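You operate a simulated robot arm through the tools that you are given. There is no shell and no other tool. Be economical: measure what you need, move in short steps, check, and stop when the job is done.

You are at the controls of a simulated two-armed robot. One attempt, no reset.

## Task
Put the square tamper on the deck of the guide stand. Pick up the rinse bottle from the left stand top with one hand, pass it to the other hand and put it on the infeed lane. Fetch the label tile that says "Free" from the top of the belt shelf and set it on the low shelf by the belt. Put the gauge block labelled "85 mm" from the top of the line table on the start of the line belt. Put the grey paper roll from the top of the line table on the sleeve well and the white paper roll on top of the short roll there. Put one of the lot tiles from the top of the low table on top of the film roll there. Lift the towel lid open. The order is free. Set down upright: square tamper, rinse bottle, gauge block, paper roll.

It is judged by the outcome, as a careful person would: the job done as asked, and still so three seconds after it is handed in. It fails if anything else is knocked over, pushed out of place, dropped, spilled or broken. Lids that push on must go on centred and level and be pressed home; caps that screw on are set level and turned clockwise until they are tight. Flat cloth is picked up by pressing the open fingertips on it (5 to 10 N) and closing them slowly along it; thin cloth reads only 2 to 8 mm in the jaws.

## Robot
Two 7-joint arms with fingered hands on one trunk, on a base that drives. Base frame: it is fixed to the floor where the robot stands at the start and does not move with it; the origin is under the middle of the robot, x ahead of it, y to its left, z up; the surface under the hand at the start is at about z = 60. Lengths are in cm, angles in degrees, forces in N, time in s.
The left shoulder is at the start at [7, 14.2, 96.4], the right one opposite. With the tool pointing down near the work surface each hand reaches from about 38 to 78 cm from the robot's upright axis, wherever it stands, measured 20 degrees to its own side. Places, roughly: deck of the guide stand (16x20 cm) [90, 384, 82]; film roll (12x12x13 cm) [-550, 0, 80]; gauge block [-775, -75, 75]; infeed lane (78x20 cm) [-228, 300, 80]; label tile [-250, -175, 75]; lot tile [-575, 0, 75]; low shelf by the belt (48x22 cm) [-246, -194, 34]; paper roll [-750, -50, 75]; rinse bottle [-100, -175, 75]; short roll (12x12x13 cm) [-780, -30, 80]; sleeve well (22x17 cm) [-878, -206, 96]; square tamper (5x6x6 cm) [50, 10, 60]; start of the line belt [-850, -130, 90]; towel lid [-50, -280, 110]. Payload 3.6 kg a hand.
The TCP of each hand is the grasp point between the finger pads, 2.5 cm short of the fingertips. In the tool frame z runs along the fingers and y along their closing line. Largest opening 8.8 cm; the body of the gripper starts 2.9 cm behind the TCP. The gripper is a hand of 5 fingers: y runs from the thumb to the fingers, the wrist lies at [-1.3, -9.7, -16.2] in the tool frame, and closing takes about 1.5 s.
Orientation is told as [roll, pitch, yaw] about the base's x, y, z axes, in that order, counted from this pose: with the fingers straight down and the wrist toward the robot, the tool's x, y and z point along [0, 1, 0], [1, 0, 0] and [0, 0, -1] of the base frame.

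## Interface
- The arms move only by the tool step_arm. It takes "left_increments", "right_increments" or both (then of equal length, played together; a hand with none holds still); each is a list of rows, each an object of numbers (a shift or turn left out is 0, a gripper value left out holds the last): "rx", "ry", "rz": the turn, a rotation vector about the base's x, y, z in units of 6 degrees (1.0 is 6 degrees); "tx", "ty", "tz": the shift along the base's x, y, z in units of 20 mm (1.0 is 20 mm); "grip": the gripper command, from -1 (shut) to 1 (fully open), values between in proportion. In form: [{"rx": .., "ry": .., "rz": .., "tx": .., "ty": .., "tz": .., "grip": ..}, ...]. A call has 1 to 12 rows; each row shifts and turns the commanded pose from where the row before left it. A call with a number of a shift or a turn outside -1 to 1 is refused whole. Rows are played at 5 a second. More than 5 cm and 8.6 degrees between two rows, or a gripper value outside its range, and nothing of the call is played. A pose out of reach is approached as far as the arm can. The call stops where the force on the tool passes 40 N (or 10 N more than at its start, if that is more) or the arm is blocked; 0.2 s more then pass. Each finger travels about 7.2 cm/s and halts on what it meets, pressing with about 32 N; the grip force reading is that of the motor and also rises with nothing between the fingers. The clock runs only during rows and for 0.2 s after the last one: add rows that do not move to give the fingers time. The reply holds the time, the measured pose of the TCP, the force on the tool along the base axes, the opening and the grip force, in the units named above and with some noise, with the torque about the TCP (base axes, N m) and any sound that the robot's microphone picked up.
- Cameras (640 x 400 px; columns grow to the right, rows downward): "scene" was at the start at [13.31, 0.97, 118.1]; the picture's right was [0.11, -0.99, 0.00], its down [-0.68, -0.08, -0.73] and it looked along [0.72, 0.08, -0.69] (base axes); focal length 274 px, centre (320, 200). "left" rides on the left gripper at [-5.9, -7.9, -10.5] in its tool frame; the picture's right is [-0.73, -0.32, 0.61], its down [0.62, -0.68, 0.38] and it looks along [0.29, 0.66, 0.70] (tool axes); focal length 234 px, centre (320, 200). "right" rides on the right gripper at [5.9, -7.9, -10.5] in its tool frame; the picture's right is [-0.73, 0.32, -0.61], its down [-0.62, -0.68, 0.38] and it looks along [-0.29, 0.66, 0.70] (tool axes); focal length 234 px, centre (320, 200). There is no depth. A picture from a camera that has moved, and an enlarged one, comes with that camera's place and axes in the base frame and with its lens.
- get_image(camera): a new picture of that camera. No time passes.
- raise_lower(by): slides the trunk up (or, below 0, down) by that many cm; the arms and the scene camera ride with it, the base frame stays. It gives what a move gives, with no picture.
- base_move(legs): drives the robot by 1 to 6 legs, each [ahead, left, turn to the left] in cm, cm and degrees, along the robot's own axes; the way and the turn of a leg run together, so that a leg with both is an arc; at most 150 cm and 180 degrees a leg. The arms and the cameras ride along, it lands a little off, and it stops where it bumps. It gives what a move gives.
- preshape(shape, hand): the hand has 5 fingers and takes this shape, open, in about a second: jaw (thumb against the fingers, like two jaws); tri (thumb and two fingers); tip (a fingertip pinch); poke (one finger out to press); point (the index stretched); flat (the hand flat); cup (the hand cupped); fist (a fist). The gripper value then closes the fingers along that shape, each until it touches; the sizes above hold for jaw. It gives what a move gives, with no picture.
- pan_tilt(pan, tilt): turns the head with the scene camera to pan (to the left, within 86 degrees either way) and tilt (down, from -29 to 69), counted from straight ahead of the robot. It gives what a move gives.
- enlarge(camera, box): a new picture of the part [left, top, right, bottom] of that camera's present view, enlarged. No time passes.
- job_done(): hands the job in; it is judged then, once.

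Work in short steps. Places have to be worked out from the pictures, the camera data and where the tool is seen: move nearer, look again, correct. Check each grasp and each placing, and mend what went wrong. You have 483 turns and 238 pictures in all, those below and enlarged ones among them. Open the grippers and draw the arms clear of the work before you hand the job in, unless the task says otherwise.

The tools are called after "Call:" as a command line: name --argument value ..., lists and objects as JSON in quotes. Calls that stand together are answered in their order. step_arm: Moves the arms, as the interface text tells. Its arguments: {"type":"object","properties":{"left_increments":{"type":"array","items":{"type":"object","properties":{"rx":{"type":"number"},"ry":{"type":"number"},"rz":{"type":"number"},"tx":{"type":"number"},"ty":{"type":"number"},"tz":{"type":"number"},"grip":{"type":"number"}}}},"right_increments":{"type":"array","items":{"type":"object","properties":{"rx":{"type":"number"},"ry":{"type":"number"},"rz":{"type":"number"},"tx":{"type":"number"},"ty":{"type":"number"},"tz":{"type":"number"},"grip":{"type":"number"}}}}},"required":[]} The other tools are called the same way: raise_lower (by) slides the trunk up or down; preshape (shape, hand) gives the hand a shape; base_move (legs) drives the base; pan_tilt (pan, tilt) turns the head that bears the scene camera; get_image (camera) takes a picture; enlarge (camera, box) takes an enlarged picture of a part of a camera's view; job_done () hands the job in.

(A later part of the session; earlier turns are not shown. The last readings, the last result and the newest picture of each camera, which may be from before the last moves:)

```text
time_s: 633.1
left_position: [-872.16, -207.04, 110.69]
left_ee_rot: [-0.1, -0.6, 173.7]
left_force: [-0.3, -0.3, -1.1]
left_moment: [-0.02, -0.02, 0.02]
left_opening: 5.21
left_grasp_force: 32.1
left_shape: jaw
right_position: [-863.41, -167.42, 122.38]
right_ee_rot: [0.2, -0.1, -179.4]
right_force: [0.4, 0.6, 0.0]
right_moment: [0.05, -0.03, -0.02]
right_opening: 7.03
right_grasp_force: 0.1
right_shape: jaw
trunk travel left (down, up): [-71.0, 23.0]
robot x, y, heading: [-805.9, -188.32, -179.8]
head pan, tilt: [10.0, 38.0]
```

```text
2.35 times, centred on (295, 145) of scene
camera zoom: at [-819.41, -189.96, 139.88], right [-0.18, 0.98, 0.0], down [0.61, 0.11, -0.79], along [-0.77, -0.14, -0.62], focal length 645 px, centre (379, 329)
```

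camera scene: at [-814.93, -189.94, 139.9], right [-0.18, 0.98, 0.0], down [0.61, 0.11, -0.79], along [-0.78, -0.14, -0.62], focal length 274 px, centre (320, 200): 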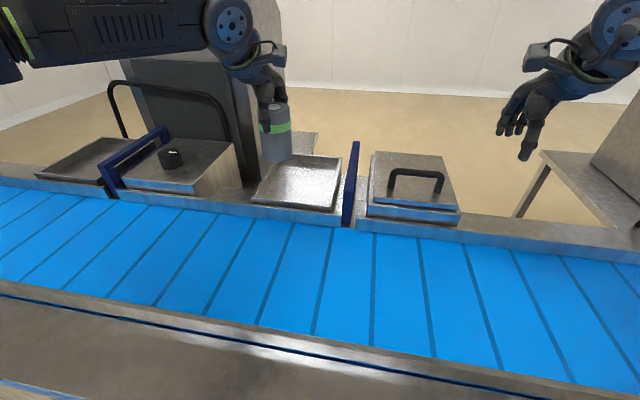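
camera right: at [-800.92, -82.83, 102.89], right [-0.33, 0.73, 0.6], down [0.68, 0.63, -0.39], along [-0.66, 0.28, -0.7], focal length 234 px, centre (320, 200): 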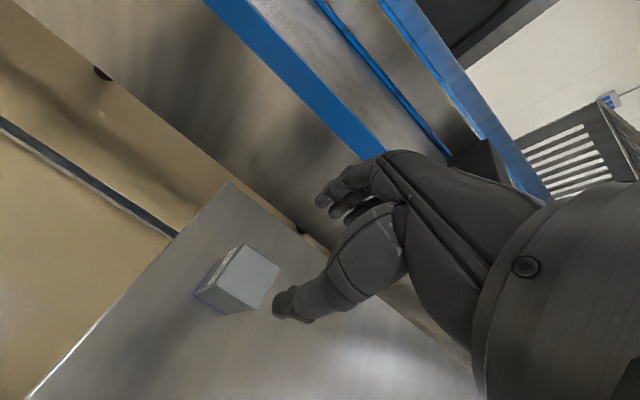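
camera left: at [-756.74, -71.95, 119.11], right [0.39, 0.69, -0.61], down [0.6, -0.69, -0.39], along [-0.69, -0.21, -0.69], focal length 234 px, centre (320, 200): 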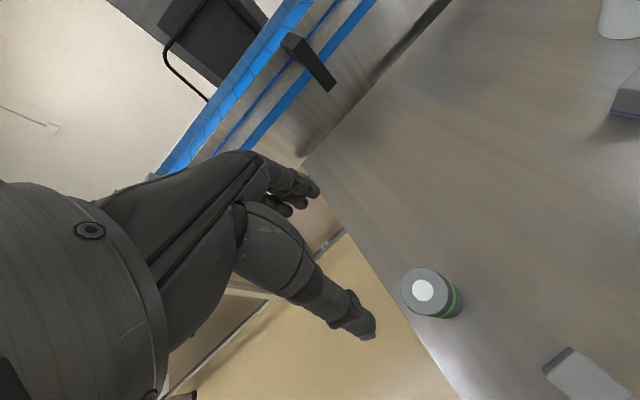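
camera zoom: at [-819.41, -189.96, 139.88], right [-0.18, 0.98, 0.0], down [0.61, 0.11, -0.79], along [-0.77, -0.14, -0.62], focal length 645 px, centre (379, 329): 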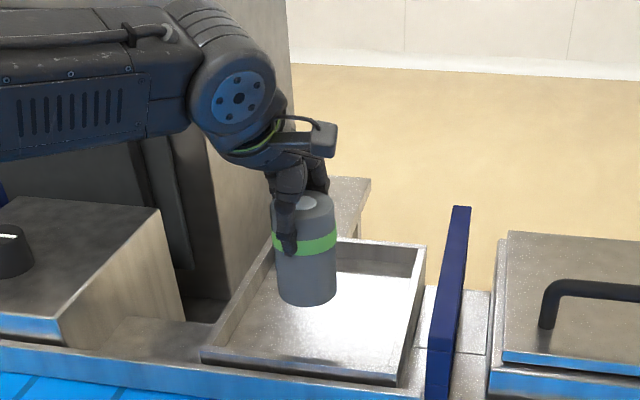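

The roll is above the pan floor, clear of the rims. I'll lower with the trunk in small steps to contact.

Call:
raise_lower --by -3

Call:
raise_lower --by -1

Call:
raise_lower --by -0.7

Call:
enlarge --camera "scene" --box '[210, 60, 380, 230]'

```text
time_s: 633.8
left_position: [-872.09, -206.89, 107.81]
left_ee_rot: [0.0, -0.7, 173.7]
left_force: [0.5, 0.0, 0.0]
left_moment: [0.01, 0.01, -0.04]
left_opening: 5.19
left_grasp_force: 32.1
left_shape: jaw
right_position: [-862.94, -167.44, 119.34]
right_ee_rot: [0.2, -0.1, -179.4]
right_force: [0.2, 0.2, 0.4]
right_moment: [0.01, 0.01, 0.01]
right_opening: 7.02
right_grasp_force: 0.1
right_shape: jaw
trunk travel left (down, up): [-68.0, 26.0]
robot x, y, heading: [-806.23, -188.06, -179.8]
head pan, tilt: [10.0, 38.0]
```

```text
time_s: 634.4
left_position: [-872.03, -206.96, 106.7]
left_ee_rot: [0.0, -0.7, 173.7]
left_force: [0.4, -0.2, -0.5]
left_moment: [0.0, 0.01, -0.01]
left_opening: 5.19
left_grasp_force: 32.5
left_shape: jaw
right_position: [-863.09, -167.43, 118.38]
right_ee_rot: [0.2, -0.1, -179.4]
right_force: [0.4, 0.6, 0.6]
right_moment: [0.0, -0.01, 0.01]
right_opening: 7.04
right_grasp_force: 0.0
right_shape: jaw
trunk travel left (down, up): [-67.0, 27.0]
robot x, y, heading: [-805.75, -188.51, -180.0]
head pan, tilt: [10.0, 38.0]
```

```text
time_s: 635.0
left_position: [-871.99, -206.89, 106.06]
left_ee_rot: [0.0, -0.7, 173.7]
left_force: [0.3, 0.6, -0.4]
left_moment: [0.0, -0.04, -0.02]
left_opening: 5.19
left_grasp_force: 31.8
left_shape: jaw
right_position: [-863.14, -167.34, 117.59]
right_ee_rot: [0.2, 0.1, -179.3]
right_force: [-0.2, -0.2, -0.5]
right_moment: [0.02, 0.01, -0.02]
right_opening: 7.02
right_grasp_force: 0.0
right_shape: jaw
trunk travel left (down, up): [-66.3, 27.7]
robot x, y, heading: [-805.65, -188.33, -179.9]
head pan, tilt: [10.0, 38.0]
```

```text
2.35 times, centred on (295, 145) of scene
camera zoom: at [-819.26, -189.95, 135.2], right [-0.18, 0.98, 0.0], down [0.61, 0.11, -0.79], along [-0.78, -0.14, -0.62], focal length 645 px, centre (379, 329)
```

zoom: 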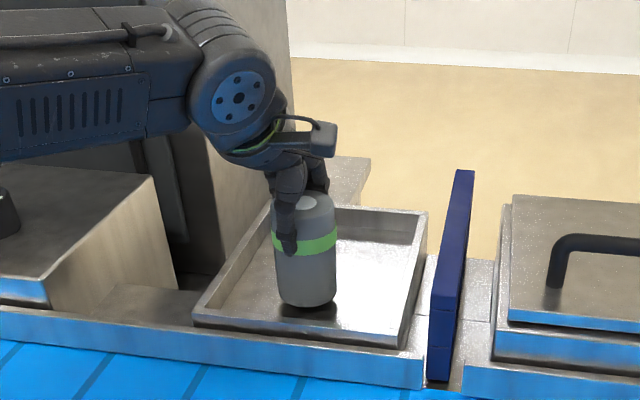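

Almost there; continuing in small steps.

Call:
raise_lower --by -0.5

Call:
raise_lower --by -0.4

Call:
raise_lower --by -0.4

```text
time_s: 635.5
left_position: [-872.14, -206.98, 105.55]
left_ee_rot: [0.0, -0.7, 173.7]
left_force: [-0.5, 0.1, 0.0]
left_moment: [0.03, -0.01, 0.02]
left_opening: 5.23
left_grasp_force: 32.0
left_shape: jaw
right_position: [-863.19, -167.39, 117.14]
right_ee_rot: [0.2, 0.0, -179.5]
right_force: [-0.2, 0.2, -0.2]
right_moment: [0.03, 0.04, -0.02]
right_opening: 7.0
right_grasp_force: 0.0
right_shape: jaw
trunk travel left (down, up): [-65.8, 28.2]
robot x, y, heading: [-805.82, -188.26, -179.5]
head pan, tilt: [10.0, 38.0]
```

```text
time_s: 636.0
left_position: [-872.08, -206.89, 105.09]
left_ee_rot: [0.0, -0.7, 173.7]
left_force: [-0.6, -0.3, -0.5]
left_moment: [-0.02, 0.03, 0.0]
left_opening: 5.2
left_grasp_force: 32.2
left_shape: jaw
right_position: [-863.16, -167.43, 116.83]
right_ee_rot: [0.2, 0.0, -179.5]
right_force: [0.1, -0.4, 0.0]
right_moment: [0.02, 0.0, -0.03]
right_opening: 7.04
right_grasp_force: 0.0
right_shape: jaw
trunk travel left (down, up): [-65.4, 28.6]
robot x, y, heading: [-805.73, -188.56, -179.8]
head pan, tilt: [10.0, 38.0]
```

```text
time_s: 636.6
left_position: [-872.12, -206.87, 104.84]
left_ee_rot: [0.0, -0.9, 173.7]
left_force: [-0.3, -1.1, 5.9]
left_moment: [-0.03, 0.06, 0.02]
left_opening: 5.21
left_grasp_force: 32.2
left_shape: jaw
right_position: [-862.93, -167.35, 116.55]
right_ee_rot: [0.2, -0.1, -179.4]
right_force: [-0.8, 0.1, 0.5]
right_moment: [0.0, -0.02, -0.01]
right_opening: 7.03
right_grasp_force: 0.1
right_shape: jaw
trunk travel left (down, up): [-65.0, 29.0]
robot x, y, heading: [-805.85, -188.49, -179.6]
head pan, tilt: [10.0, 38.0]
```

Contact on the pan floor (z ≈ 96). Opening and rising a little to check release.

Call:
step_arm --left_increments '[{"grip": -0.5}, {"grip": 0}, {"grip": 0.3}, {"grip": 0.6}, {"grip": 0.8}, {"grip": 1}, {"grip": 1}, {"grip": 1}]'

Call:
raise_lower --by 3

Call:
enlarge --camera "scene" --box '[210, 60, 380, 230]'

```text
time_s: 638.4
left_position: [-872.04, -206.97, 104.7]
left_ee_rot: [0.0, -0.7, 173.6]
left_force: [-0.4, 0.1, -0.9]
left_moment: [-0.03, -0.01, 0.01]
left_opening: 8.75
left_grasp_force: 0.1
left_shape: jaw
right_position: [-863.12, -167.4, 116.2]
right_ee_rot: [0.3, 0.0, -179.4]
right_force: [-0.2, 0.1, -0.6]
right_moment: [0.03, 0.01, 0.0]
right_opening: 7.03
right_grasp_force: 0.1
right_shape: jaw
trunk travel left (down, up): [-65.0, 29.0]
robot x, y, heading: [-805.81, -188.25, -179.9]
head pan, tilt: [10.0, 38.0]
```

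```text
time_s: 639.1
left_position: [-871.93, -206.93, 107.79]
left_ee_rot: [0.0, -0.7, 173.7]
left_force: [1.3, -0.1, 0.7]
left_moment: [-0.01, 0.03, 0.01]
left_opening: 8.79
left_grasp_force: 0.0
left_shape: jaw
right_position: [-863.27, -167.33, 119.38]
right_ee_rot: [0.2, 0.1, -179.4]
right_force: [-1.1, -1.1, -0.5]
right_moment: [-0.02, -0.03, 0.05]
right_opening: 7.05
right_grasp_force: 0.0
right_shape: jaw
trunk travel left (down, up): [-68.0, 26.0]
robot x, y, heading: [-805.97, -188.57, -179.7]
head pan, tilt: [10.0, 38.0]
```

```text
2.35 times, centred on (295, 145) of scene
camera zoom: at [-819.29, -189.94, 136.9], right [-0.18, 0.98, 0.0], down [0.61, 0.11, -0.79], along [-0.78, -0.14, -0.62], focal length 645 px, centre (379, 329)
```

zoom: 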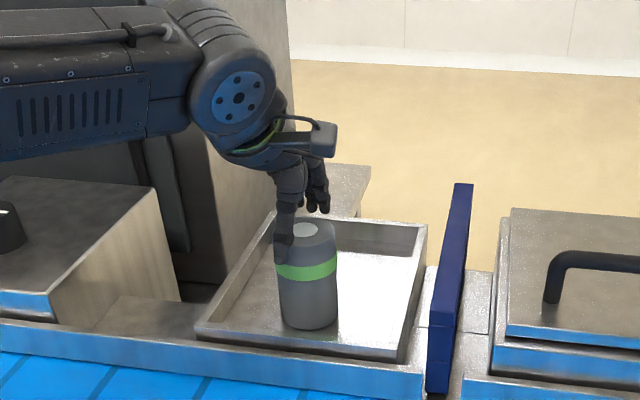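

The grey roll stands in the sleeve well. I'll raise clear, back out, and begin the trip back east for the towel lid.

Call:
raise_lower --by 12

Call:
base_move --legs '[[-100, 0, 0], [0, 0, 180], [0, 60, 0], [120, 0, 0], [110, 0, 0]]'

```text
time_s: 640.6
left_position: [-872.11, -206.91, 119.72]
left_ee_rot: [0.0, -0.6, 173.7]
left_force: [-0.8, 0.2, 0.4]
left_moment: [0.0, -0.01, -0.01]
left_opening: 8.78
left_grasp_force: 0.1
left_shape: jaw
right_position: [-863.13, -167.37, 131.36]
right_ee_rot: [0.2, 0.0, -179.4]
right_force: [0.2, 0.2, -0.2]
right_moment: [0.0, 0.01, -0.02]
right_opening: 7.0
right_grasp_force: 0.1
right_shape: jaw
trunk travel left (down, up): [-80.0, 14.0]
robot x, y, heading: [-805.45, -188.47, -179.5]
head pan, tilt: [10.0, 38.0]
```

```text
time_s: 667.2
left_position: [-402.49, -119.28, 119.82]
left_ee_rot: [0.0, -0.7, -7.7]
left_force: [0.5, 0.3, -0.4]
left_moment: [-0.02, 0.0, 0.0]
left_opening: 8.79
left_grasp_force: 0.1
left_shape: jaw
right_position: [-412.3, -158.69, 131.27]
right_ee_rot: [0.3, -0.1, -0.8]
right_force: [-0.9, 0.0, 0.3]
right_moment: [-0.01, 0.0, -0.01]
right_opening: 7.01
right_grasp_force: 0.1
right_shape: jaw
trunk travel left (down, up): [-80.0, 14.0]
robot x, y, heading: [-469.2, -136.19, -1.2]
head pan, tilt: [10.0, 38.0]
```

Let me look southeast for a possible shorter way to the pillar.

Call:
pan_tilt --pan -28 --tilt 12

Call:
get_image --camera "scene"

```text
time_s: 668.2
left_position: [-402.35, -119.34, 119.74]
left_ee_rot: [0.1, -0.7, -7.7]
left_force: [-0.1, 0.2, 0.5]
left_moment: [-0.03, -0.01, 0.02]
left_opening: 8.77
left_grasp_force: 0.0
left_shape: jaw
right_position: [-412.21, -158.62, 131.35]
right_ee_rot: [0.2, 0.0, -0.8]
right_force: [0.5, 0.5, 0.3]
right_moment: [-0.01, -0.02, 0.03]
right_opening: 7.01
right_grasp_force: 0.1
right_shape: jaw
trunk travel left (down, up): [-80.0, 14.0]
robot x, y, heading: [-469.05, -136.38, -1.3]
head pan, tilt: [-28.0, 12.0]
```

```text
28 pictures are left
camera scene: at [-455.75, -140.87, 153.04], right [-0.49, -0.87, 0.0], down [-0.18, 0.1, -0.98], along [0.85, -0.48, -0.21], focal length 274 px, centre (320, 200)
```

scene: 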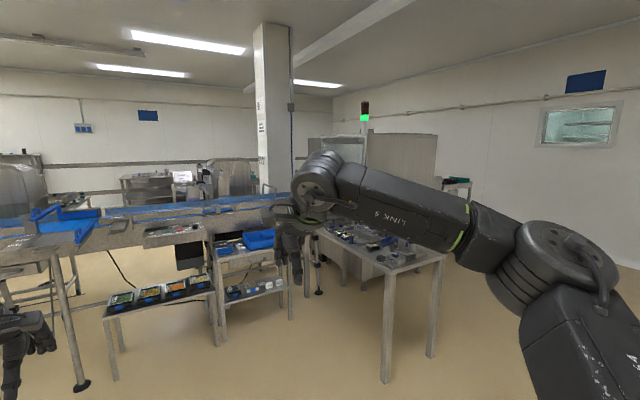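

I can't see a clear southern passage, so I'll take the known northern route.

Call:
base_move --legs '[[133, 0, 1.2], [0, 0, 90], [150, 0, 0], [150, 0, 0], [150, 0, 0], [135, 0, 0]]'

```text
time_s: 706.4
left_position: [-381.3, 515.03, 119.86]
left_ee_rot: [0.0, -0.8, 85.9]
left_force: [0.2, 0.6, 0.0]
left_moment: [-0.01, 0.01, 0.01]
left_opening: 8.78
left_grasp_force: 0.0
left_shape: jaw
right_position: [-341.3, 507.87, 131.35]
right_ee_rot: [0.3, 0.0, 93.0]
right_force: [0.0, -0.4, 0.3]
right_moment: [0.0, 0.01, 0.03]
right_opening: 7.02
right_grasp_force: 0.0
right_shape: jaw
trunk travel left (down, up): [-80.0, 14.0]
robot x, y, heading: [-359.89, 449.36, 92.7]
head pan, tilt: [-28.0, 12.0]
```

Call:
base_move --legs '[[0, 6, -92.7], [150, 0, 0], [122, 0, 0], [0, 0, -90], [140, 0, 0]]'

```text
time_s: 733.5
left_position: [-70.76, 254.2, 119.72]
left_ee_rot: [0.0, -0.7, -95.0]
left_force: [-0.3, 0.8, 0.1]
left_moment: [0.01, -0.01, -0.05]
left_opening: 8.76
left_grasp_force: 0.1
left_shape: jaw
right_position: [-110.49, 262.24, 131.38]
right_ee_rot: [0.2, -0.1, -88.0]
right_force: [0.9, -0.5, -0.1]
right_moment: [-0.01, -0.03, 0.03]
right_opening: 7.04
right_grasp_force: 0.0
right_shape: jaw
trunk travel left (down, up): [-80.0, 14.0]
robot x, y, heading: [-90.9, 319.37, -88.4]
head pan, tilt: [-28.0, 12.0]
```

Call:
base_move --legs '[[0, 58, -1.6], [150, 0, 0], [150, 0, 0], [145, 0, 0]]'

Call:
pan_tilt --pan -8 --tilt 20

Call:
get_image --camera "scene"

```text
time_s: 736.0
left_position: [-29.16, 254.88, 120.05]
left_ee_rot: [-0.3, -0.9, -94.9]
left_force: [0.1, -0.3, 0.1]
left_moment: [0.0, 0.0, -0.03]
left_opening: 8.78
left_grasp_force: 0.2
left_shape: jaw
right_position: [-68.76, 262.9, 131.65]
right_ee_rot: [0.1, -0.2, -88.0]
right_force: [-0.7, -0.3, 0.4]
right_moment: [0.02, 0.05, -0.01]
right_opening: 7.04
right_grasp_force: 0.1
right_shape: jaw
trunk travel left (down, up): [-80.0, 14.0]
robot x, y, heading: [-49.53, 320.32, -88.4]
head pan, tilt: [-28.0, 12.0]
stopped in leg 1: the robot was blocked; the commanded pose is now the measured one
```

```text
time_s: 736.9
left_position: [-29.07, 254.48, 119.66]
left_ee_rot: [-0.1, -0.6, -94.9]
left_force: [0.5, -1.0, 0.4]
left_moment: [0.03, -0.01, 0.01]
left_opening: 8.79
left_grasp_force: 0.1
left_shape: jaw
right_position: [-68.88, 262.25, 131.3]
right_ee_rot: [0.2, 0.0, -88.0]
right_force: [0.4, -0.2, -0.3]
right_moment: [0.04, 0.0, 0.01]
right_opening: 6.97
right_grasp_force: 0.1
right_shape: jaw
trunk travel left (down, up): [-80.0, 14.0]
robot x, y, heading: [-49.28, 320.4, -88.4]
head pan, tilt: [-8.0, 20.0]
```

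```text
27 pictures are left
camera scene: at [-50.06, 305.83, 151.73], right [-0.99, 0.11, 0.0], down [0.04, 0.34, -0.94], along [-0.11, -0.93, -0.34], focal length 274 px, centre (320, 200)
```

scene: 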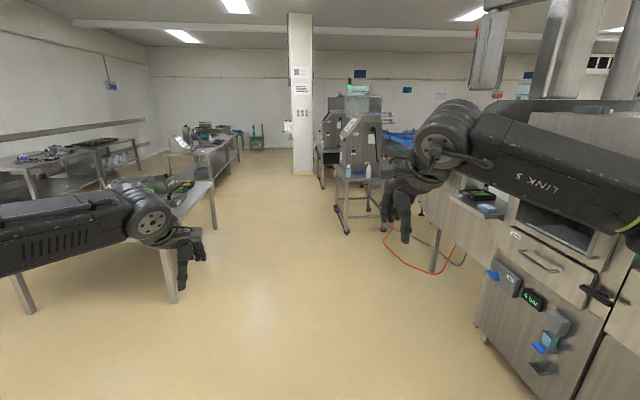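

I bumped the guide table's leg; I'll go ahead first and then down the aisle.

Call:
base_move --legs '[[0, -3, 0], [70, 0, -1.6], [0, 15, 0], [150, 0, 0], [150, 0, 0], [85, 0, 0]]'

Call:
get_image --camera "scene"

```text
time_s: 760.3
left_position: [-8.34, -200.33, 119.77]
left_ee_rot: [0.0, -0.7, -95.0]
left_force: [-1.0, 0.3, -0.4]
left_moment: [0.01, 0.03, 0.03]
left_opening: 8.77
left_grasp_force: 0.0
left_shape: jaw
right_position: [-48.01, -192.31, 131.4]
right_ee_rot: [0.3, -0.2, -88.2]
right_force: [-1.1, 0.4, -0.4]
right_moment: [0.01, -0.03, 0.0]
right_opening: 7.01
right_grasp_force: 0.0
right_shape: jaw
trunk travel left (down, up): [-80.0, 14.0]
robot x, y, heading: [-28.14, -134.68, -88.6]
head pan, tilt: [-8.0, 20.0]
```

```text
26 pictures are left
camera scene: at [-29.07, -148.82, 151.75], right [-0.99, 0.11, 0.0], down [0.04, 0.34, -0.94], along [-0.11, -0.93, -0.34], focal length 274 px, centre (320, 200)
```

scene: 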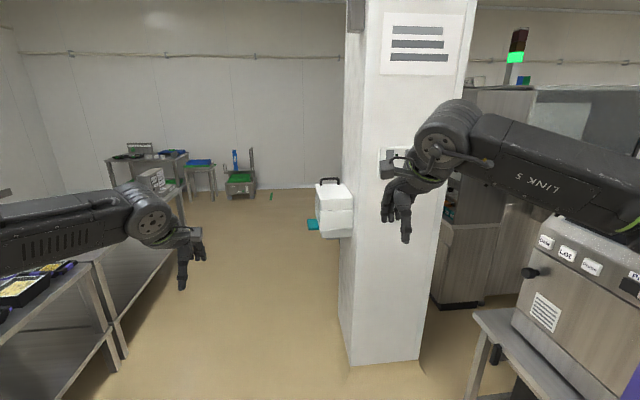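

Towel dispenser is on the pillar's east face. Zooming on it.

Call:
enlarge --camera "scene" --box '[295, 165, 365, 250]'

```text
4.71 times, centred on (330, 208) of scene
camera zoom: at [-29.07, -148.82, 151.75], right [-0.99, 0.11, 0.0], down [0.04, 0.34, -0.94], along [-0.11, -0.93, -0.34], focal length 1291 px, centre (273, 165)
```

zoom: 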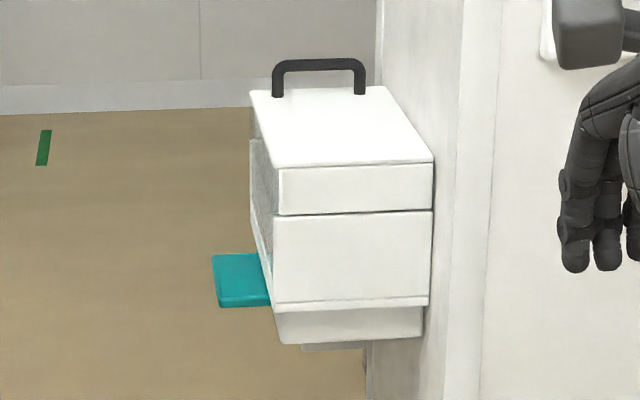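

The box hangs on the pillar's east face; its lid has a handle bar at the south end (about [-51, -290.5], bar top near z 112.5), so it hinges at the north end. I'll approach from the south using the right hand: first I retract the left hand and drive around.

Call:
step_arm --left_increments '[{"ty": 1}, {"ty": 1}, {"ty": 1}, {"ty": 1}, {"ty": 1}, {"ty": 1}, {"ty": 1}, {"ty": 1}, {"ty": 1}, {"ty": 1}, {"ty": 1}, {"ty": 1}]'

Call:
base_move --legs '[[0, 40, 0], [130, 0, 0], [100, 0, 0], [0, 0, -180], [0, 0, -1.4], [0, 60, 0]]'

Call:
pan_tilt --pan 0 --tilt 25

Call:
get_image --camera "scene"

```text
time_s: 762.9
left_position: [-8.28, -176.28, 119.79]
left_ee_rot: [-0.1, -0.6, -95.0]
left_force: [0.1, 0.5, 0.9]
left_moment: [-0.02, 0.0, 0.03]
left_opening: 8.78
left_grasp_force: 0.0
left_shape: jaw
right_position: [-48.02, -192.32, 131.49]
right_ee_rot: [0.3, -0.1, -88.1]
right_force: [-0.1, 0.3, -0.4]
right_moment: [-0.03, 0.01, 0.0]
right_opening: 7.02
right_grasp_force: 0.1
right_shape: jaw
trunk travel left (down, up): [-80.0, 14.0]
robot x, y, heading: [-28.3, -134.67, -88.3]
head pan, tilt: [-8.0, 20.0]
```

```text
time_s: 787.0
left_position: [-62.18, -325.86, 119.76]
left_ee_rot: [0.0, -0.7, 84.7]
left_force: [1.1, -0.7, 0.0]
left_moment: [-0.01, 0.01, -0.01]
left_opening: 8.78
left_grasp_force: 0.0
left_shape: jaw
right_position: [-22.04, -310.02, 131.33]
right_ee_rot: [0.3, -0.1, 91.7]
right_force: [0.4, -0.1, -0.4]
right_moment: [-0.02, 0.01, -0.03]
right_opening: 7.01
right_grasp_force: 0.0
right_shape: jaw
trunk travel left (down, up): [-80.0, 14.0]
robot x, y, heading: [-42.49, -367.58, 91.5]
head pan, tilt: [-8.0, 20.0]
```

```text
time_s: 787.7
left_position: [-62.09, -325.98, 119.67]
left_ee_rot: [0.0, -0.7, 84.8]
left_force: [0.3, 1.0, -0.2]
left_moment: [0.02, 0.03, 0.0]
left_opening: 8.79
left_grasp_force: 0.1
left_shape: jaw
right_position: [-22.29, -310.02, 131.47]
right_ee_rot: [0.3, 0.0, 91.7]
right_force: [0.1, -0.1, -1.3]
right_moment: [-0.03, 0.03, -0.02]
right_opening: 7.01
right_grasp_force: 0.1
right_shape: jaw
trunk travel left (down, up): [-80.0, 14.0]
robot x, y, heading: [-42.21, -367.72, 91.2]
head pan, tilt: [0.0, 25.0]
```

```text
24 pictures are left
camera scene: at [-42.46, -353.49, 150.94], right [1.0, 0.02, 0.0], down [0.01, -0.42, -0.91], along [-0.02, 0.91, -0.42], focal length 274 px, centre (320, 200)
```

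scene: 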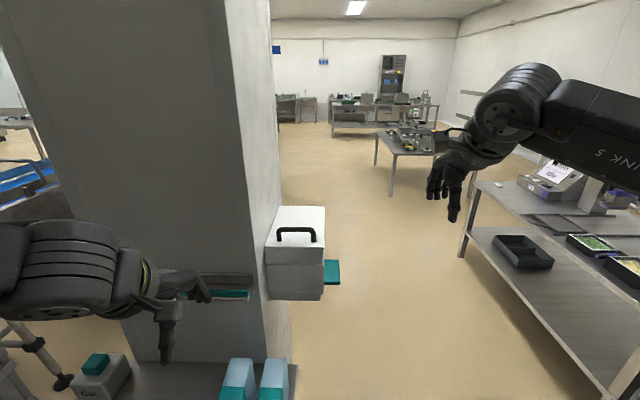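

Call:
enlarge --camera "scene" --box '[250, 195, 350, 310]'

```text
3.48 times, centred on (300, 252) of scene
camera zoom: at [-42.46, -353.49, 150.94], right [1.0, 0.02, 0.0], down [0.01, -0.42, -0.91], along [-0.02, 0.91, -0.42], focal length 954 px, centre (390, 17)
```

zoom: 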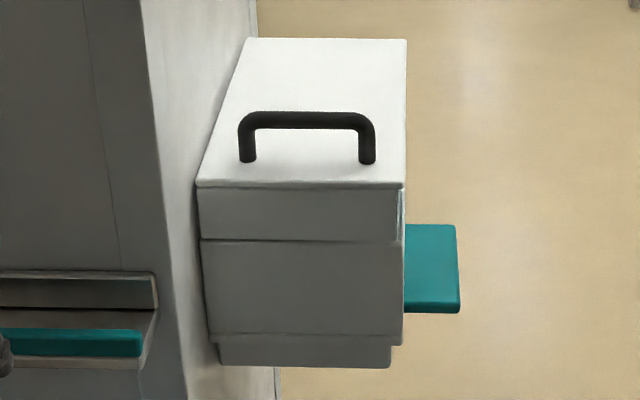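

The handle bar runs along x from -55 to -45.7 at y -290, bar centre at z ≈ 112.6; the lid is 5 cm tall and should hinge at y ≈ -267.7. The left hand suits best from here, so I'll shift right and forward.

Call:
base_move --legs '[[0, -20, -1.2], [14, 0, 0]]'

Call:
step_arm --left_increments '[{"tx": -0.75, "ty": 1, "rz": 0.2}, {"tx": -0.75, "ty": 1, "rz": 0.2}, {"tx": -0.75, "ty": 1, "rz": 0.2}, {"tx": -0.75, "ty": 1, "rz": 0.2}, {"tx": -0.75, "ty": 1, "rz": 0.2}, {"tx": -0.5, "ty": 1}, {"ty": 1}, {"ty": 1}, {"ty": 1}, {"ty": 1}, {"ty": 0.9}, {}]'

Call:
get_image --camera "left"

```text
time_s: 790.2
left_position: [-41.05, -311.6, 119.82]
left_ee_rot: [-0.1, -0.8, 83.5]
left_force: [-0.7, -0.6, -0.8]
left_moment: [0.01, 0.02, 0.0]
left_opening: 8.74
left_grasp_force: 0.1
left_shape: jaw
right_position: [-0.94, -296.82, 131.5]
right_ee_rot: [0.3, -0.1, 90.4]
right_force: [0.2, 1.3, -0.2]
right_moment: [0.0, 0.0, 0.0]
right_opening: 7.02
right_grasp_force: 0.0
right_shape: jaw
trunk travel left (down, up): [-80.0, 14.0]
robot x, y, heading: [-22.15, -353.64, 90.1]
head pan, tilt: [0.0, 25.0]
```

```text
time_s: 792.8
left_position: [-49.78, -289.52, 119.64]
left_ee_rot: [-0.1, -0.7, 89.5]
left_force: [-0.2, 0.1, -0.1]
left_moment: [-0.01, 0.0, 0.0]
left_opening: 8.8
left_grasp_force: 0.1
left_shape: jaw
right_position: [-0.99, -296.36, 131.34]
right_ee_rot: [0.2, -0.1, 90.4]
right_force: [0.8, -0.7, -0.2]
right_moment: [-0.02, 0.0, 0.0]
right_opening: 7.03
right_grasp_force: 0.0
right_shape: jaw
trunk travel left (down, up): [-80.0, 14.0]
robot x, y, heading: [-22.33, -353.68, 90.2]
head pan, tilt: [0.0, 25.0]
```

```text
22 pictures are left
camera left: at [-43.82, -297.67, 130.06], right [0.72, -0.32, -0.61], down [-0.63, -0.67, -0.39], along [-0.28, 0.67, -0.69], focal length 234 px, centre (320, 200)
```

left: 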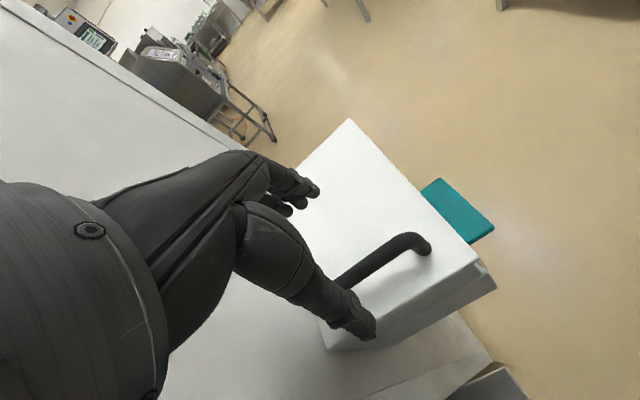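

The bar is at y -290 as computed. I'll narrow the opening, lower over the bar and close.

Call:
step_arm --left_increments '[{"ty": -0.25, "tx": -0.3, "grip": 0.1}, {"tz": -1}, {"tz": -1}, {"tz": -1}, {"tz": -0.6}, {"tz": -0.2}, {}, {"grip": -0.4}, {"grip": -1}, {"grip": -1}, {"grip": -1}, {}]'

Call:
enlarge --camera "left" --box '[220, 130, 500, 350]'

```text
time_s: 795.4
left_position: [-50.13, -290.01, 112.05]
left_ee_rot: [0.0, -0.7, 89.5]
left_force: [0.2, 0.4, -1.3]
left_moment: [0.07, 0.03, -0.19]
left_opening: 0.01
left_grasp_force: 32.3
left_shape: jaw
right_position: [-1.05, -296.29, 131.33]
right_ee_rot: [0.2, -0.1, 90.3]
right_force: [0.0, -0.6, -0.2]
right_moment: [0.02, 0.01, 0.0]
right_opening: 7.03
right_grasp_force: 0.1
right_shape: jaw
trunk travel left (down, up): [-80.0, 14.0]
robot x, y, heading: [-22.27, -353.48, 90.1]
head pan, tilt: [0.0, 25.0]
```

```text
1.82 times, centred on (360, 240) of left
camera zoom: at [-44.42, -298.19, 122.42], right [0.72, -0.32, -0.61], down [-0.63, -0.67, -0.39], along [-0.28, 0.67, -0.69], focal length 426 px, centre (247, 127)
```

zoom: 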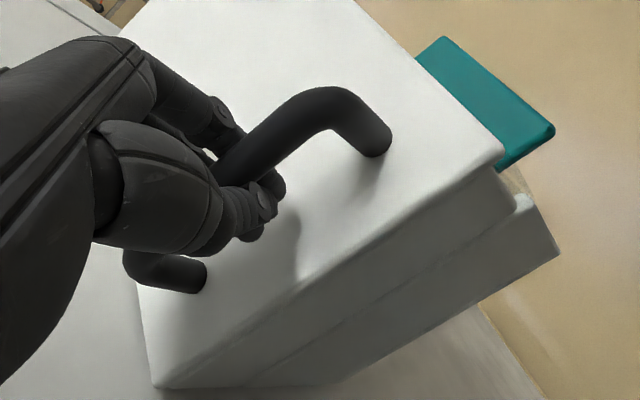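

The fingers closed under the bar, forming a hook. I'll lift along the hinge arc to about 30° and check.

Call:
step_arm --left_increments '[{"ty": 0.4, "tz": 0.9}, {"ty": 0.5, "tz": 0.92}, {"ty": 0.58, "tz": 0.9}, {"ty": 0.66, "tz": 0.82}, {"ty": 0.72, "tz": 0.76}, {"ty": 0.78, "tz": 0.7}, {}]'

Call:
get_image --camera "scene"

```text
time_s: 797.0
left_position: [-50.3, -282.39, 121.65]
left_ee_rot: [-0.2, -0.5, 89.5]
left_force: [3.4, 7.3, -11.6]
left_moment: [-0.21, -0.19, -0.22]
left_opening: 0.01
left_grasp_force: 31.9
left_shape: jaw
right_position: [-0.87, -295.94, 131.18]
right_ee_rot: [0.3, 0.1, 90.3]
right_force: [-0.2, -0.2, 1.1]
right_moment: [0.02, 0.0, -0.02]
right_opening: 7.02
right_grasp_force: 0.0
right_shape: jaw
trunk travel left (down, up): [-80.0, 14.0]
robot x, y, heading: [-22.54, -353.78, 90.1]
head pan, tilt: [0.0, 25.0]
```

```text
20 pictures are left
camera scene: at [-22.14, -338.82, 150.87], right [1.0, 0.0, 0.0], down [0.0, -0.43, -0.9], along [0.0, 0.9, -0.43], focal length 274 px, centre (320, 200)
```

scene: 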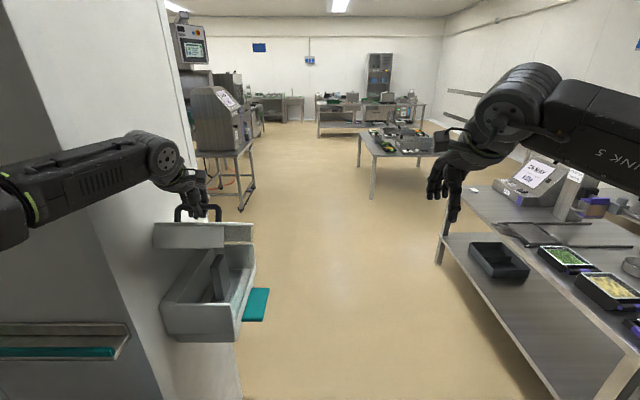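

The lid is opening about its north hinge. The arm is near its reach, so I'll alternate small arm lifts with base advances along the arc.

Call:
step_arm --left_increments '[{"tz": 0.5, "ty": 0.2}, {"tz": 0.4, "ty": 0.2}, {}]'

Call:
base_move --legs '[[2.5, 0, 0]]'

Call:
step_arm --left_increments '[{"tz": 0.4}, {"tz": 0.3}, {}]'

Call:
base_move --legs '[[3, 0, 0]]'

```text
time_s: 797.8
left_position: [-50.34, -281.82, 122.44]
left_ee_rot: [0.0, 0.2, 89.1]
left_force: [5.2, 21.4, -35.4]
left_moment: [-0.44, -0.25, -0.27]
left_opening: 0.0
left_grasp_force: 31.3
left_shape: jaw
left hand out of reach, approached as far as the arm can: row 1, 2
right_position: [-0.93, -295.28, 130.85]
right_ee_rot: [0.2, 0.4, 90.1]
right_force: [-0.1, -0.3, -0.5]
right_moment: [0.0, -0.03, 0.01]
right_opening: 7.02
right_grasp_force: 0.0
right_shape: jaw
trunk travel left (down, up): [-80.0, 14.0]
robot x, y, heading: [-22.32, -353.79, 89.8]
head pan, tilt: [0.0, 25.0]
stopped in row 3 (left hand): the force on the tool passed its limit at 42 N (the readings are from after the stop); the commanded pose is now the measured one
```

```text
time_s: 798.6
left_position: [-50.29, -279.97, 123.3]
left_ee_rot: [-0.1, -0.5, 89.3]
left_force: [1.9, 4.3, -9.4]
left_moment: [-0.18, -0.1, -0.16]
left_opening: 0.02
left_grasp_force: 32.0
left_shape: jaw
right_position: [-0.96, -293.42, 131.21]
right_ee_rot: [0.3, 0.1, 90.3]
right_force: [-0.1, -0.6, 0.0]
right_moment: [0.0, 0.0, 0.0]
right_opening: 7.0
right_grasp_force: 0.0
right_shape: jaw
trunk travel left (down, up): [-80.0, 14.0]
robot x, y, heading: [-22.11, -351.43, 90.0]
head pan, tilt: [0.0, 25.0]
```

```text
time_s: 799.4
left_position: [-50.34, -279.74, 123.68]
left_ee_rot: [0.1, 0.5, 89.1]
left_force: [5.4, 18.0, -35.3]
left_moment: [-0.48, -0.27, -0.24]
left_opening: 0.0
left_grasp_force: 32.3
left_shape: jaw
right_position: [-0.91, -292.94, 131.09]
right_ee_rot: [0.2, 0.3, 90.2]
right_force: [0.3, 0.0, 0.4]
right_moment: [0.01, 0.0, -0.02]
right_opening: 7.01
right_grasp_force: 0.1
right_shape: jaw
trunk travel left (down, up): [-80.0, 14.0]
robot x, y, heading: [-22.21, -351.16, 89.7]
head pan, tilt: [0.0, 25.0]
stopped in row 3 (left hand): the force on the tool passed its limit at 41 N (the readings are from after the stop); the commanded pose is now the measured one
```

```text
time_s: 800.2
left_position: [-50.24, -277.25, 124.75]
left_ee_rot: [0.1, -0.5, 89.3]
left_force: [-9.0, 4.0, -10.5]
left_moment: [-0.19, -0.2, -0.04]
left_opening: 0.0
left_grasp_force: 32.2
left_shape: jaw
right_position: [-0.7, -290.5, 131.28]
right_ee_rot: [0.3, 0.1, 90.4]
right_force: [0.6, 0.0, 0.8]
right_moment: [-0.02, -0.01, 0.01]
right_opening: 7.04
right_grasp_force: 0.0
right_shape: jaw
trunk travel left (down, up): [-80.0, 14.0]
robot x, y, heading: [-22.41, -348.25, 89.9]
head pan, tilt: [0.0, 25.0]
```

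The base advance carries the lid up the arc nicely. Continuing in small steps.

Call:
base_move --legs '[[3, 0, 0]]'

Call:
step_arm --left_increments '[{"tz": 0.25}, {}]'

Call:
base_move --legs '[[3.5, 0, 0]]'

Call:
get_image --camera "scene"

```text
time_s: 801.0
left_position: [-49.59, -275.1, 125.4]
left_ee_rot: [0.5, -0.9, 89.3]
left_force: [-26.6, 3.1, -13.5]
left_moment: [-0.15, -0.11, 0.12]
left_opening: 0.0
left_grasp_force: 32.0
left_shape: jaw
right_position: [-0.13, -288.5, 131.55]
right_ee_rot: [0.5, -0.5, 90.4]
right_force: [0.0, 0.9, 0.0]
right_moment: [0.01, 0.0, 0.01]
right_opening: 7.03
right_grasp_force: 0.1
right_shape: jaw
trunk travel left (down, up): [-80.0, 14.0]
robot x, y, heading: [-22.21, -345.19, 90.0]
head pan, tilt: [0.0, 25.0]
```

```text
time_s: 801.8
left_position: [-49.81, -275.29, 125.36]
left_ee_rot: [0.9, -0.5, 89.5]
left_force: [-11.4, 2.9, -14.1]
left_moment: [-0.16, -0.12, -0.06]
left_opening: 0.0
left_grasp_force: 31.8
left_shape: jaw
right_position: [-0.12, -288.34, 131.56]
right_ee_rot: [0.7, -0.2, 90.3]
right_force: [-0.4, 0.0, 0.5]
right_moment: [-0.01, 0.0, 0.0]
right_opening: 7.0
right_grasp_force: 0.0
right_shape: jaw
trunk travel left (down, up): [-80.0, 14.0]
robot x, y, heading: [-22.36, -345.33, 89.9]
head pan, tilt: [0.0, 25.0]
stopped in row 2 (left hand): the force on the tool passed its limit at 41 N (the readings are from after the stop); the commanded pose is now the measured one
```

```text
time_s: 802.6
left_position: [-49.7, -274.18, 125.65]
left_ee_rot: [1.2, -0.4, 89.7]
left_force: [-13.1, -0.8, -2.6]
left_moment: [-0.07, -0.07, -0.02]
left_opening: 0.01
left_grasp_force: 31.3
left_shape: jaw
right_position: [0.38, -287.05, 131.86]
right_ee_rot: [0.9, -0.7, 90.6]
right_force: [0.5, 0.6, -1.0]
right_moment: [0.0, -0.01, 0.01]
right_opening: 7.0
right_grasp_force: 0.1
right_shape: jaw
trunk travel left (down, up): [-80.0, 14.0]
robot x, y, heading: [-22.12, -343.5, 90.2]
head pan, tilt: [0.0, 25.0]
stopped in leg 1: the force on the tool passed its limit at 47 N (the readings are from after the stop); the commanded pose is now the measured one
```

```text
19 pictures are left
camera scene: at [-20.69, -330.34, 151.11], right [1.0, 0.0, -0.01], down [-0.01, -0.41, -0.91], along [-0.01, 0.91, -0.41], focal length 274 px, centre (320, 200)
```

scene: 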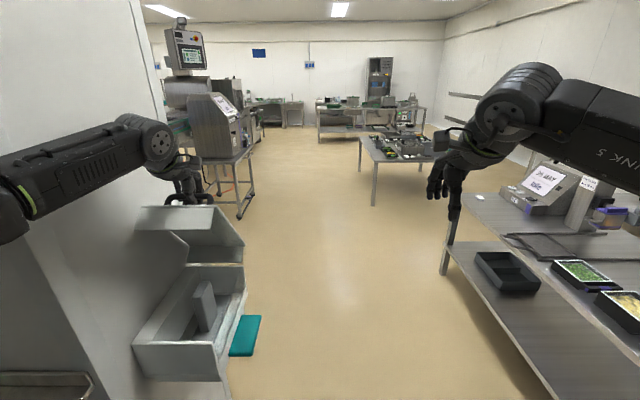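

The forearm is pressing against the pillar corner. I'll back off slightly, then swing the base around counter-clockwise (robot more to the east) so the arm comes from the southeast, keeping hold of the handle.

Call:
base_move --legs '[[-3, 0, 0]]'

Call:
base_move --legs '[[5.5, -11.5, 10]]'

```text
time_s: 803.5
left_position: [-49.99, -275.63, 124.49]
left_ee_rot: [1.0, 0.4, 89.6]
left_force: [7.4, 3.9, -12.4]
left_moment: [-0.17, -0.06, -0.2]
left_opening: 0.0
left_grasp_force: 32.2
left_shape: jaw
right_position: [-0.11, -288.65, 131.11]
right_ee_rot: [0.6, 0.0, 90.3]
right_force: [-0.8, 0.4, -0.4]
right_moment: [0.01, -0.02, -0.01]
right_opening: 7.01
right_grasp_force: 0.1
right_shape: jaw
trunk travel left (down, up): [-80.0, 14.0]
robot x, y, heading: [-22.0, -346.24, 89.9]
head pan, tilt: [0.0, 25.0]
```

```text
time_s: 804.7
left_position: [-51.18, -275.23, 124.64]
left_ee_rot: [0.9, 0.3, 99.6]
left_force: [9.5, 0.6, -4.2]
left_moment: [-0.03, 0.07, -0.34]
left_opening: 0.0
left_grasp_force: 31.9
left_shape: jaw
right_position: [0.18, -279.32, 131.34]
right_ee_rot: [0.4, -0.1, 100.5]
right_force: [0.7, 0.7, 0.8]
right_moment: [0.04, 0.02, 0.01]
right_opening: 7.03
right_grasp_force: 0.0
right_shape: jaw
trunk travel left (down, up): [-80.0, 14.0]
robot x, y, heading: [-10.73, -339.48, 100.0]
head pan, tilt: [0.0, 25.0]
```

Call:
base_move --legs '[[6.5, -13, 10]]'

Call:
step_arm --left_increments '[{"rz": -0.8}, {"rz": -0.8}, {}]'

Call:
get_image --camera "scene"

```text
time_s: 806.1
left_position: [-50.94, -273.9, 124.63]
left_ee_rot: [0.7, 0.1, 109.6]
left_force: [-5.4, -2.2, 9.1]
left_moment: [0.2, 0.25, -0.43]
left_opening: 0.0
left_grasp_force: 32.0
left_shape: jaw
right_position: [0.47, -269.15, 131.46]
right_ee_rot: [0.4, -0.2, 110.5]
right_force: [0.7, -0.3, -0.1]
right_moment: [0.0, 0.0, -0.03]
right_opening: 7.03
right_grasp_force: 0.1
right_shape: jaw
trunk travel left (down, up): [-80.0, 14.0]
robot x, y, heading: [-0.06, -329.93, 110.0]
head pan, tilt: [0.0, 25.0]
```

```text
time_s: 806.9
left_position: [-50.94, -273.87, 124.57]
left_ee_rot: [0.9, 0.1, 100.1]
left_force: [-1.6, -1.1, 3.2]
left_moment: [0.12, 0.02, -0.15]
left_opening: 0.0
left_grasp_force: 32.1
left_shape: jaw
right_position: [0.31, -269.0, 131.5]
right_ee_rot: [0.3, -0.3, 110.4]
right_force: [0.2, 0.1, 0.5]
right_moment: [0.01, -0.01, 0.02]
right_opening: 7.03
right_grasp_force: 0.1
right_shape: jaw
trunk travel left (down, up): [-80.0, 14.0]
robot x, y, heading: [0.07, -329.98, 110.1]
head pan, tilt: [0.0, 25.0]
```

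```text
18 pictures are left
camera scene: at [-4.85, -316.69, 150.94], right [0.94, 0.34, 0.0], down [0.14, -0.4, -0.91], along [-0.31, 0.85, -0.42], focal length 274 px, centre (320, 200)
```

scene: 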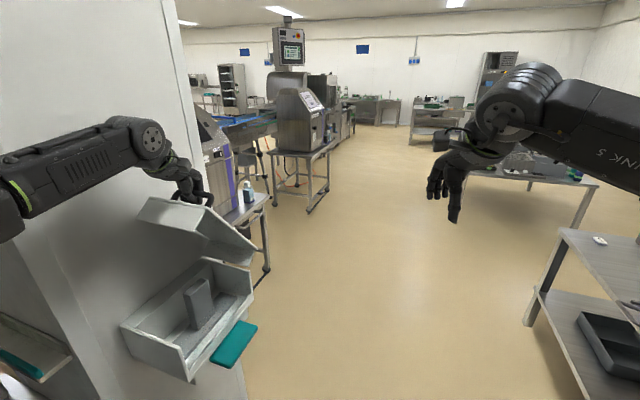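

Still holding. I'll advance the base along +y in small steps to carry the lid further.

Call:
base_move --legs '[[3.3, -1.2, 0]]'

Call:
step_arm --left_increments '[{"tz": 0.3}, {}]'

Call:
base_move --legs '[[3.3, -1.2, 0]]'

Call:
base_move --legs '[[3.3, -1.2, 0]]'

```text
time_s: 807.7
left_position: [-51.09, -270.71, 124.61]
left_ee_rot: [0.6, 0.2, 100.0]
left_force: [4.1, 0.9, -8.9]
left_moment: [0.0, -0.01, -0.16]
left_opening: 0.0
left_grasp_force: 32.0
left_shape: jaw
right_position: [0.04, -265.96, 131.62]
right_ee_rot: [0.2, -0.4, 110.4]
right_force: [0.3, -1.0, 0.7]
right_moment: [0.0, -0.03, -0.01]
right_opening: 7.02
right_grasp_force: 0.0
right_shape: jaw
trunk travel left (down, up): [-80.0, 14.0]
robot x, y, heading: [-0.03, -326.71, 110.2]
head pan, tilt: [0.0, 25.0]
```

```text
time_s: 808.3
left_position: [-51.13, -270.27, 124.76]
left_ee_rot: [0.7, 0.6, 100.0]
left_force: [1.1, 1.6, -14.8]
left_moment: [-0.05, -0.13, -0.22]
left_opening: 0.0
left_grasp_force: 32.1
left_shape: jaw
right_position: [0.14, -265.21, 131.42]
right_ee_rot: [0.3, 0.1, 110.4]
right_force: [-0.3, -0.3, 0.0]
right_moment: [-0.03, 0.01, 0.03]
right_opening: 7.03
right_grasp_force: 0.0
right_shape: jaw
trunk travel left (down, up): [-80.0, 14.0]
robot x, y, heading: [-0.24, -326.42, 110.0]
head pan, tilt: [0.0, 25.0]
```

```text
time_s: 809.2
left_position: [-51.21, -267.29, 124.95]
left_ee_rot: [0.5, 0.3, 99.9]
left_force: [1.5, -1.2, -13.4]
left_moment: [0.0, -0.12, -0.19]
left_opening: 0.01
left_grasp_force: 31.4
left_shape: jaw
right_position: [0.07, -262.32, 131.56]
right_ee_rot: [0.3, -0.3, 110.4]
right_force: [-1.5, 0.0, -0.6]
right_moment: [0.02, 0.02, 0.01]
right_opening: 7.01
right_grasp_force: 0.0
right_shape: jaw
trunk travel left (down, up): [-80.0, 14.0]
robot x, y, heading: [0.18, -322.91, 110.3]
head pan, tilt: [0.0, 25.0]
```

```text
time_s: 810.1
left_position: [-51.22, -263.83, 124.77]
left_ee_rot: [0.6, 0.5, 99.9]
left_force: [3.5, -3.7, -20.4]
left_moment: [0.03, -0.14, -0.2]
left_opening: 0.0
left_grasp_force: 32.1
left_shape: jaw
right_position: [-0.04, -258.84, 131.78]
right_ee_rot: [0.1, -0.3, 110.5]
right_force: [0.2, -1.0, 0.3]
right_moment: [0.01, -0.03, -0.03]
right_opening: 7.03
right_grasp_force: 0.0
right_shape: jaw
trunk travel left (down, up): [-80.0, 14.0]
robot x, y, heading: [-0.03, -319.69, 109.9]
head pan, tilt: [0.0, 25.0]
```

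The lid should be near 75–80°. A look to confirm.

Call:
get_image --camera "scene"

```text
17 pictures are left
camera scene: at [-5.19, -306.53, 150.94], right [0.94, 0.34, 0.0], down [0.15, -0.39, -0.91], along [-0.31, 0.85, -0.42], focal length 274 px, centre (320, 200)
```

scene: 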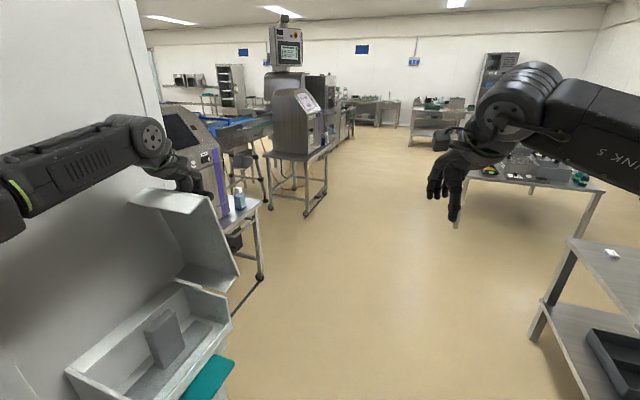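

About 75–80° open. Continuing past vertical, with the hand following the arc slightly downward.

Call:
step_arm --left_increments '[{"tz": -0.3, "ty": 0.3}, {}]'

Call:
base_move --legs '[[3, -1.1, 0]]'

Call:
step_arm --left_increments '[{"tz": -0.5, "ty": 0.2}, {}]'

Call:
base_move --legs '[[3, -1.1, 0]]'

Call:
enlarge --camera "scene" --box '[40, 90, 280, 400]'

```text
time_s: 810.7
left_position: [-50.88, -263.51, 124.16]
left_ee_rot: [0.6, 0.4, 99.9]
left_force: [-2.3, 0.3, 1.7]
left_moment: [0.0, 0.05, -0.12]
left_opening: 0.0
left_grasp_force: 32.0
left_shape: jaw
left hand out of reach, approached as far as the arm can: row 1
right_position: [0.18, -258.63, 131.58]
right_ee_rot: [0.3, -0.3, 110.5]
right_force: [1.1, -0.2, -0.4]
right_moment: [-0.01, -0.02, 0.01]
right_opening: 7.02
right_grasp_force: 0.1
right_shape: jaw
trunk travel left (down, up): [-80.0, 14.0]
robot x, y, heading: [0.11, -319.27, 110.2]
head pan, tilt: [0.0, 25.0]
```

```text
time_s: 811.5
left_position: [-51.16, -260.76, 124.09]
left_ee_rot: [0.6, 0.5, 99.9]
left_force: [5.2, -8.0, -26.0]
left_moment: [0.19, -0.01, -0.13]
left_opening: 0.0
left_grasp_force: 32.4
left_shape: jaw
right_position: [-0.09, -255.86, 131.77]
right_ee_rot: [0.2, -0.4, 110.5]
right_force: [-0.3, -0.4, -0.1]
right_moment: [0.02, -0.05, 0.0]
right_opening: 7.01
right_grasp_force: 0.1
right_shape: jaw
trunk travel left (down, up): [-80.0, 14.0]
robot x, y, heading: [0.01, -316.66, 110.4]
head pan, tilt: [0.0, 25.0]
```

```text
time_s: 812.1
left_position: [-50.84, -260.34, 123.0]
left_ee_rot: [0.6, 0.6, 99.8]
left_force: [-1.8, 0.0, 1.0]
left_moment: [-0.01, 0.04, -0.07]
left_opening: 0.0
left_grasp_force: 32.1
left_shape: jaw
right_position: [0.12, -255.52, 131.81]
right_ee_rot: [0.3, -0.3, 110.5]
right_force: [-0.5, 0.4, 0.9]
right_moment: [0.02, -0.02, 0.01]
right_opening: 7.02
right_grasp_force: 0.1
right_shape: jaw
trunk travel left (down, up): [-80.0, 14.0]
robot x, y, heading: [-0.04, -316.02, 110.2]
head pan, tilt: [0.0, 25.0]
```

```text
time_s: 813.4
left_position: [-50.98, -257.22, 122.35]
left_ee_rot: [0.8, 1.5, 100.0]
left_force: [-1.8, -3.4, -7.9]
left_moment: [0.07, 0.01, -0.14]
left_opening: 0.0
left_grasp_force: 31.4
left_shape: jaw
right_position: [0.15, -252.24, 131.65]
right_ee_rot: [0.4, -0.3, 110.5]
right_force: [0.0, 0.0, -0.6]
right_moment: [-0.01, 0.02, 0.0]
right_opening: 7.03
right_grasp_force: 0.0
right_shape: jaw
trunk travel left (down, up): [-80.0, 14.0]
robot x, y, heading: [0.04, -313.41, 110.1]
head pan, tilt: [0.0, 25.0]
stopped in leg 1: the force on the tool passed its limit at 41 N (the readings are from after the stop); the commanded pose is now the measured one
```

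```text
1.29 times, centred on (160, 245) of scene
camera zoom: at [-4.97, -299.88, 150.96], right [0.94, 0.34, 0.0], down [0.15, -0.4, -0.91], along [-0.31, 0.85, -0.42], focal length 354 px, centre (526, 142)
```

zoom: 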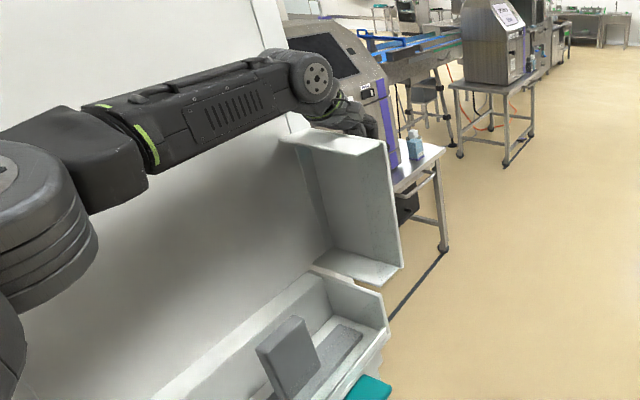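

The lid is just past vertical (~98°) and has met its stop. I'll open the fingers only slightly and slide the hand straight up off the bar.

Call:
step_arm --left_increments '[{"grip": -0.7}, {"grip": -0.5}, {"grip": -0.4}, {"grip": -0.4}, {}]'

Call:
step_arm --left_increments '[{"tz": 0.4}, {"tz": 0.5}, {"tz": 0.6}, {}]'

Call:
enlarge --camera "scene" --box '[140, 90, 300, 300]'

```text
time_s: 814.6
left_position: [-50.88, -257.0, 122.49]
left_ee_rot: [0.9, 1.2, 99.9]
left_force: [-0.1, 1.5, 0.4]
left_moment: [-0.03, 0.02, 0.03]
left_opening: 1.28
left_grasp_force: 0.0
left_shape: jaw
right_position: [0.17, -251.99, 131.47]
right_ee_rot: [0.4, -0.2, 110.6]
right_force: [-0.3, -0.3, 0.4]
right_moment: [0.03, -0.03, 0.02]
right_opening: 7.03
right_grasp_force: 0.1
right_shape: jaw
trunk travel left (down, up): [-80.0, 14.0]
robot x, y, heading: [-0.26, -313.16, 110.1]
head pan, tilt: [0.0, 25.0]
```

```text
time_s: 815.4
left_position: [-51.07, -257.64, 124.19]
left_ee_rot: [0.9, 2.3, 100.0]
left_force: [-2.1, -5.9, -16.1]
left_moment: [0.05, 0.05, -0.01]
left_opening: 1.45
left_grasp_force: 0.0
left_shape: jaw
left hand out of reach, approached as far as the arm can: row 3
right_position: [0.01, -252.02, 131.57]
right_ee_rot: [0.3, -0.2, 110.6]
right_force: [0.3, 0.4, 0.2]
right_moment: [0.0, -0.01, -0.01]
right_opening: 6.97
right_grasp_force: 0.0
right_shape: jaw
trunk travel left (down, up): [-80.0, 14.0]
robot x, y, heading: [-0.47, -313.49, 110.3]
head pan, tilt: [0.0, 25.0]
stopped in row 3 (left hand): the force on the tool passed its limit at 47 N (the readings are from after the stop); the commanded pose is now the measured one
```

```text
1.90 times, centred on (220, 195) of scene
camera zoom: at [-5.03, -299.73, 150.92], right [0.94, 0.34, 0.0], down [0.15, -0.4, -0.91], along [-0.31, 0.85, -0.42], focal length 522 px, centre (510, 210)
```

zoom: 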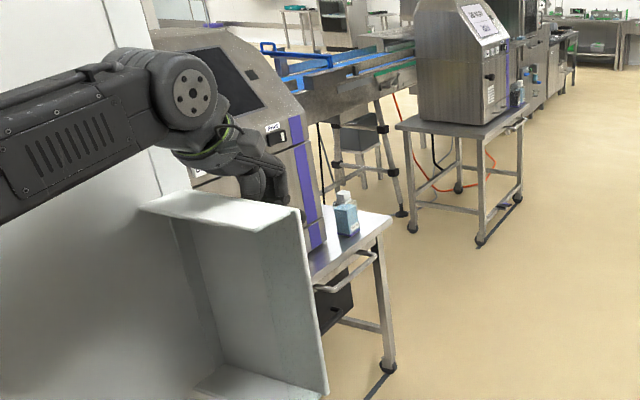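

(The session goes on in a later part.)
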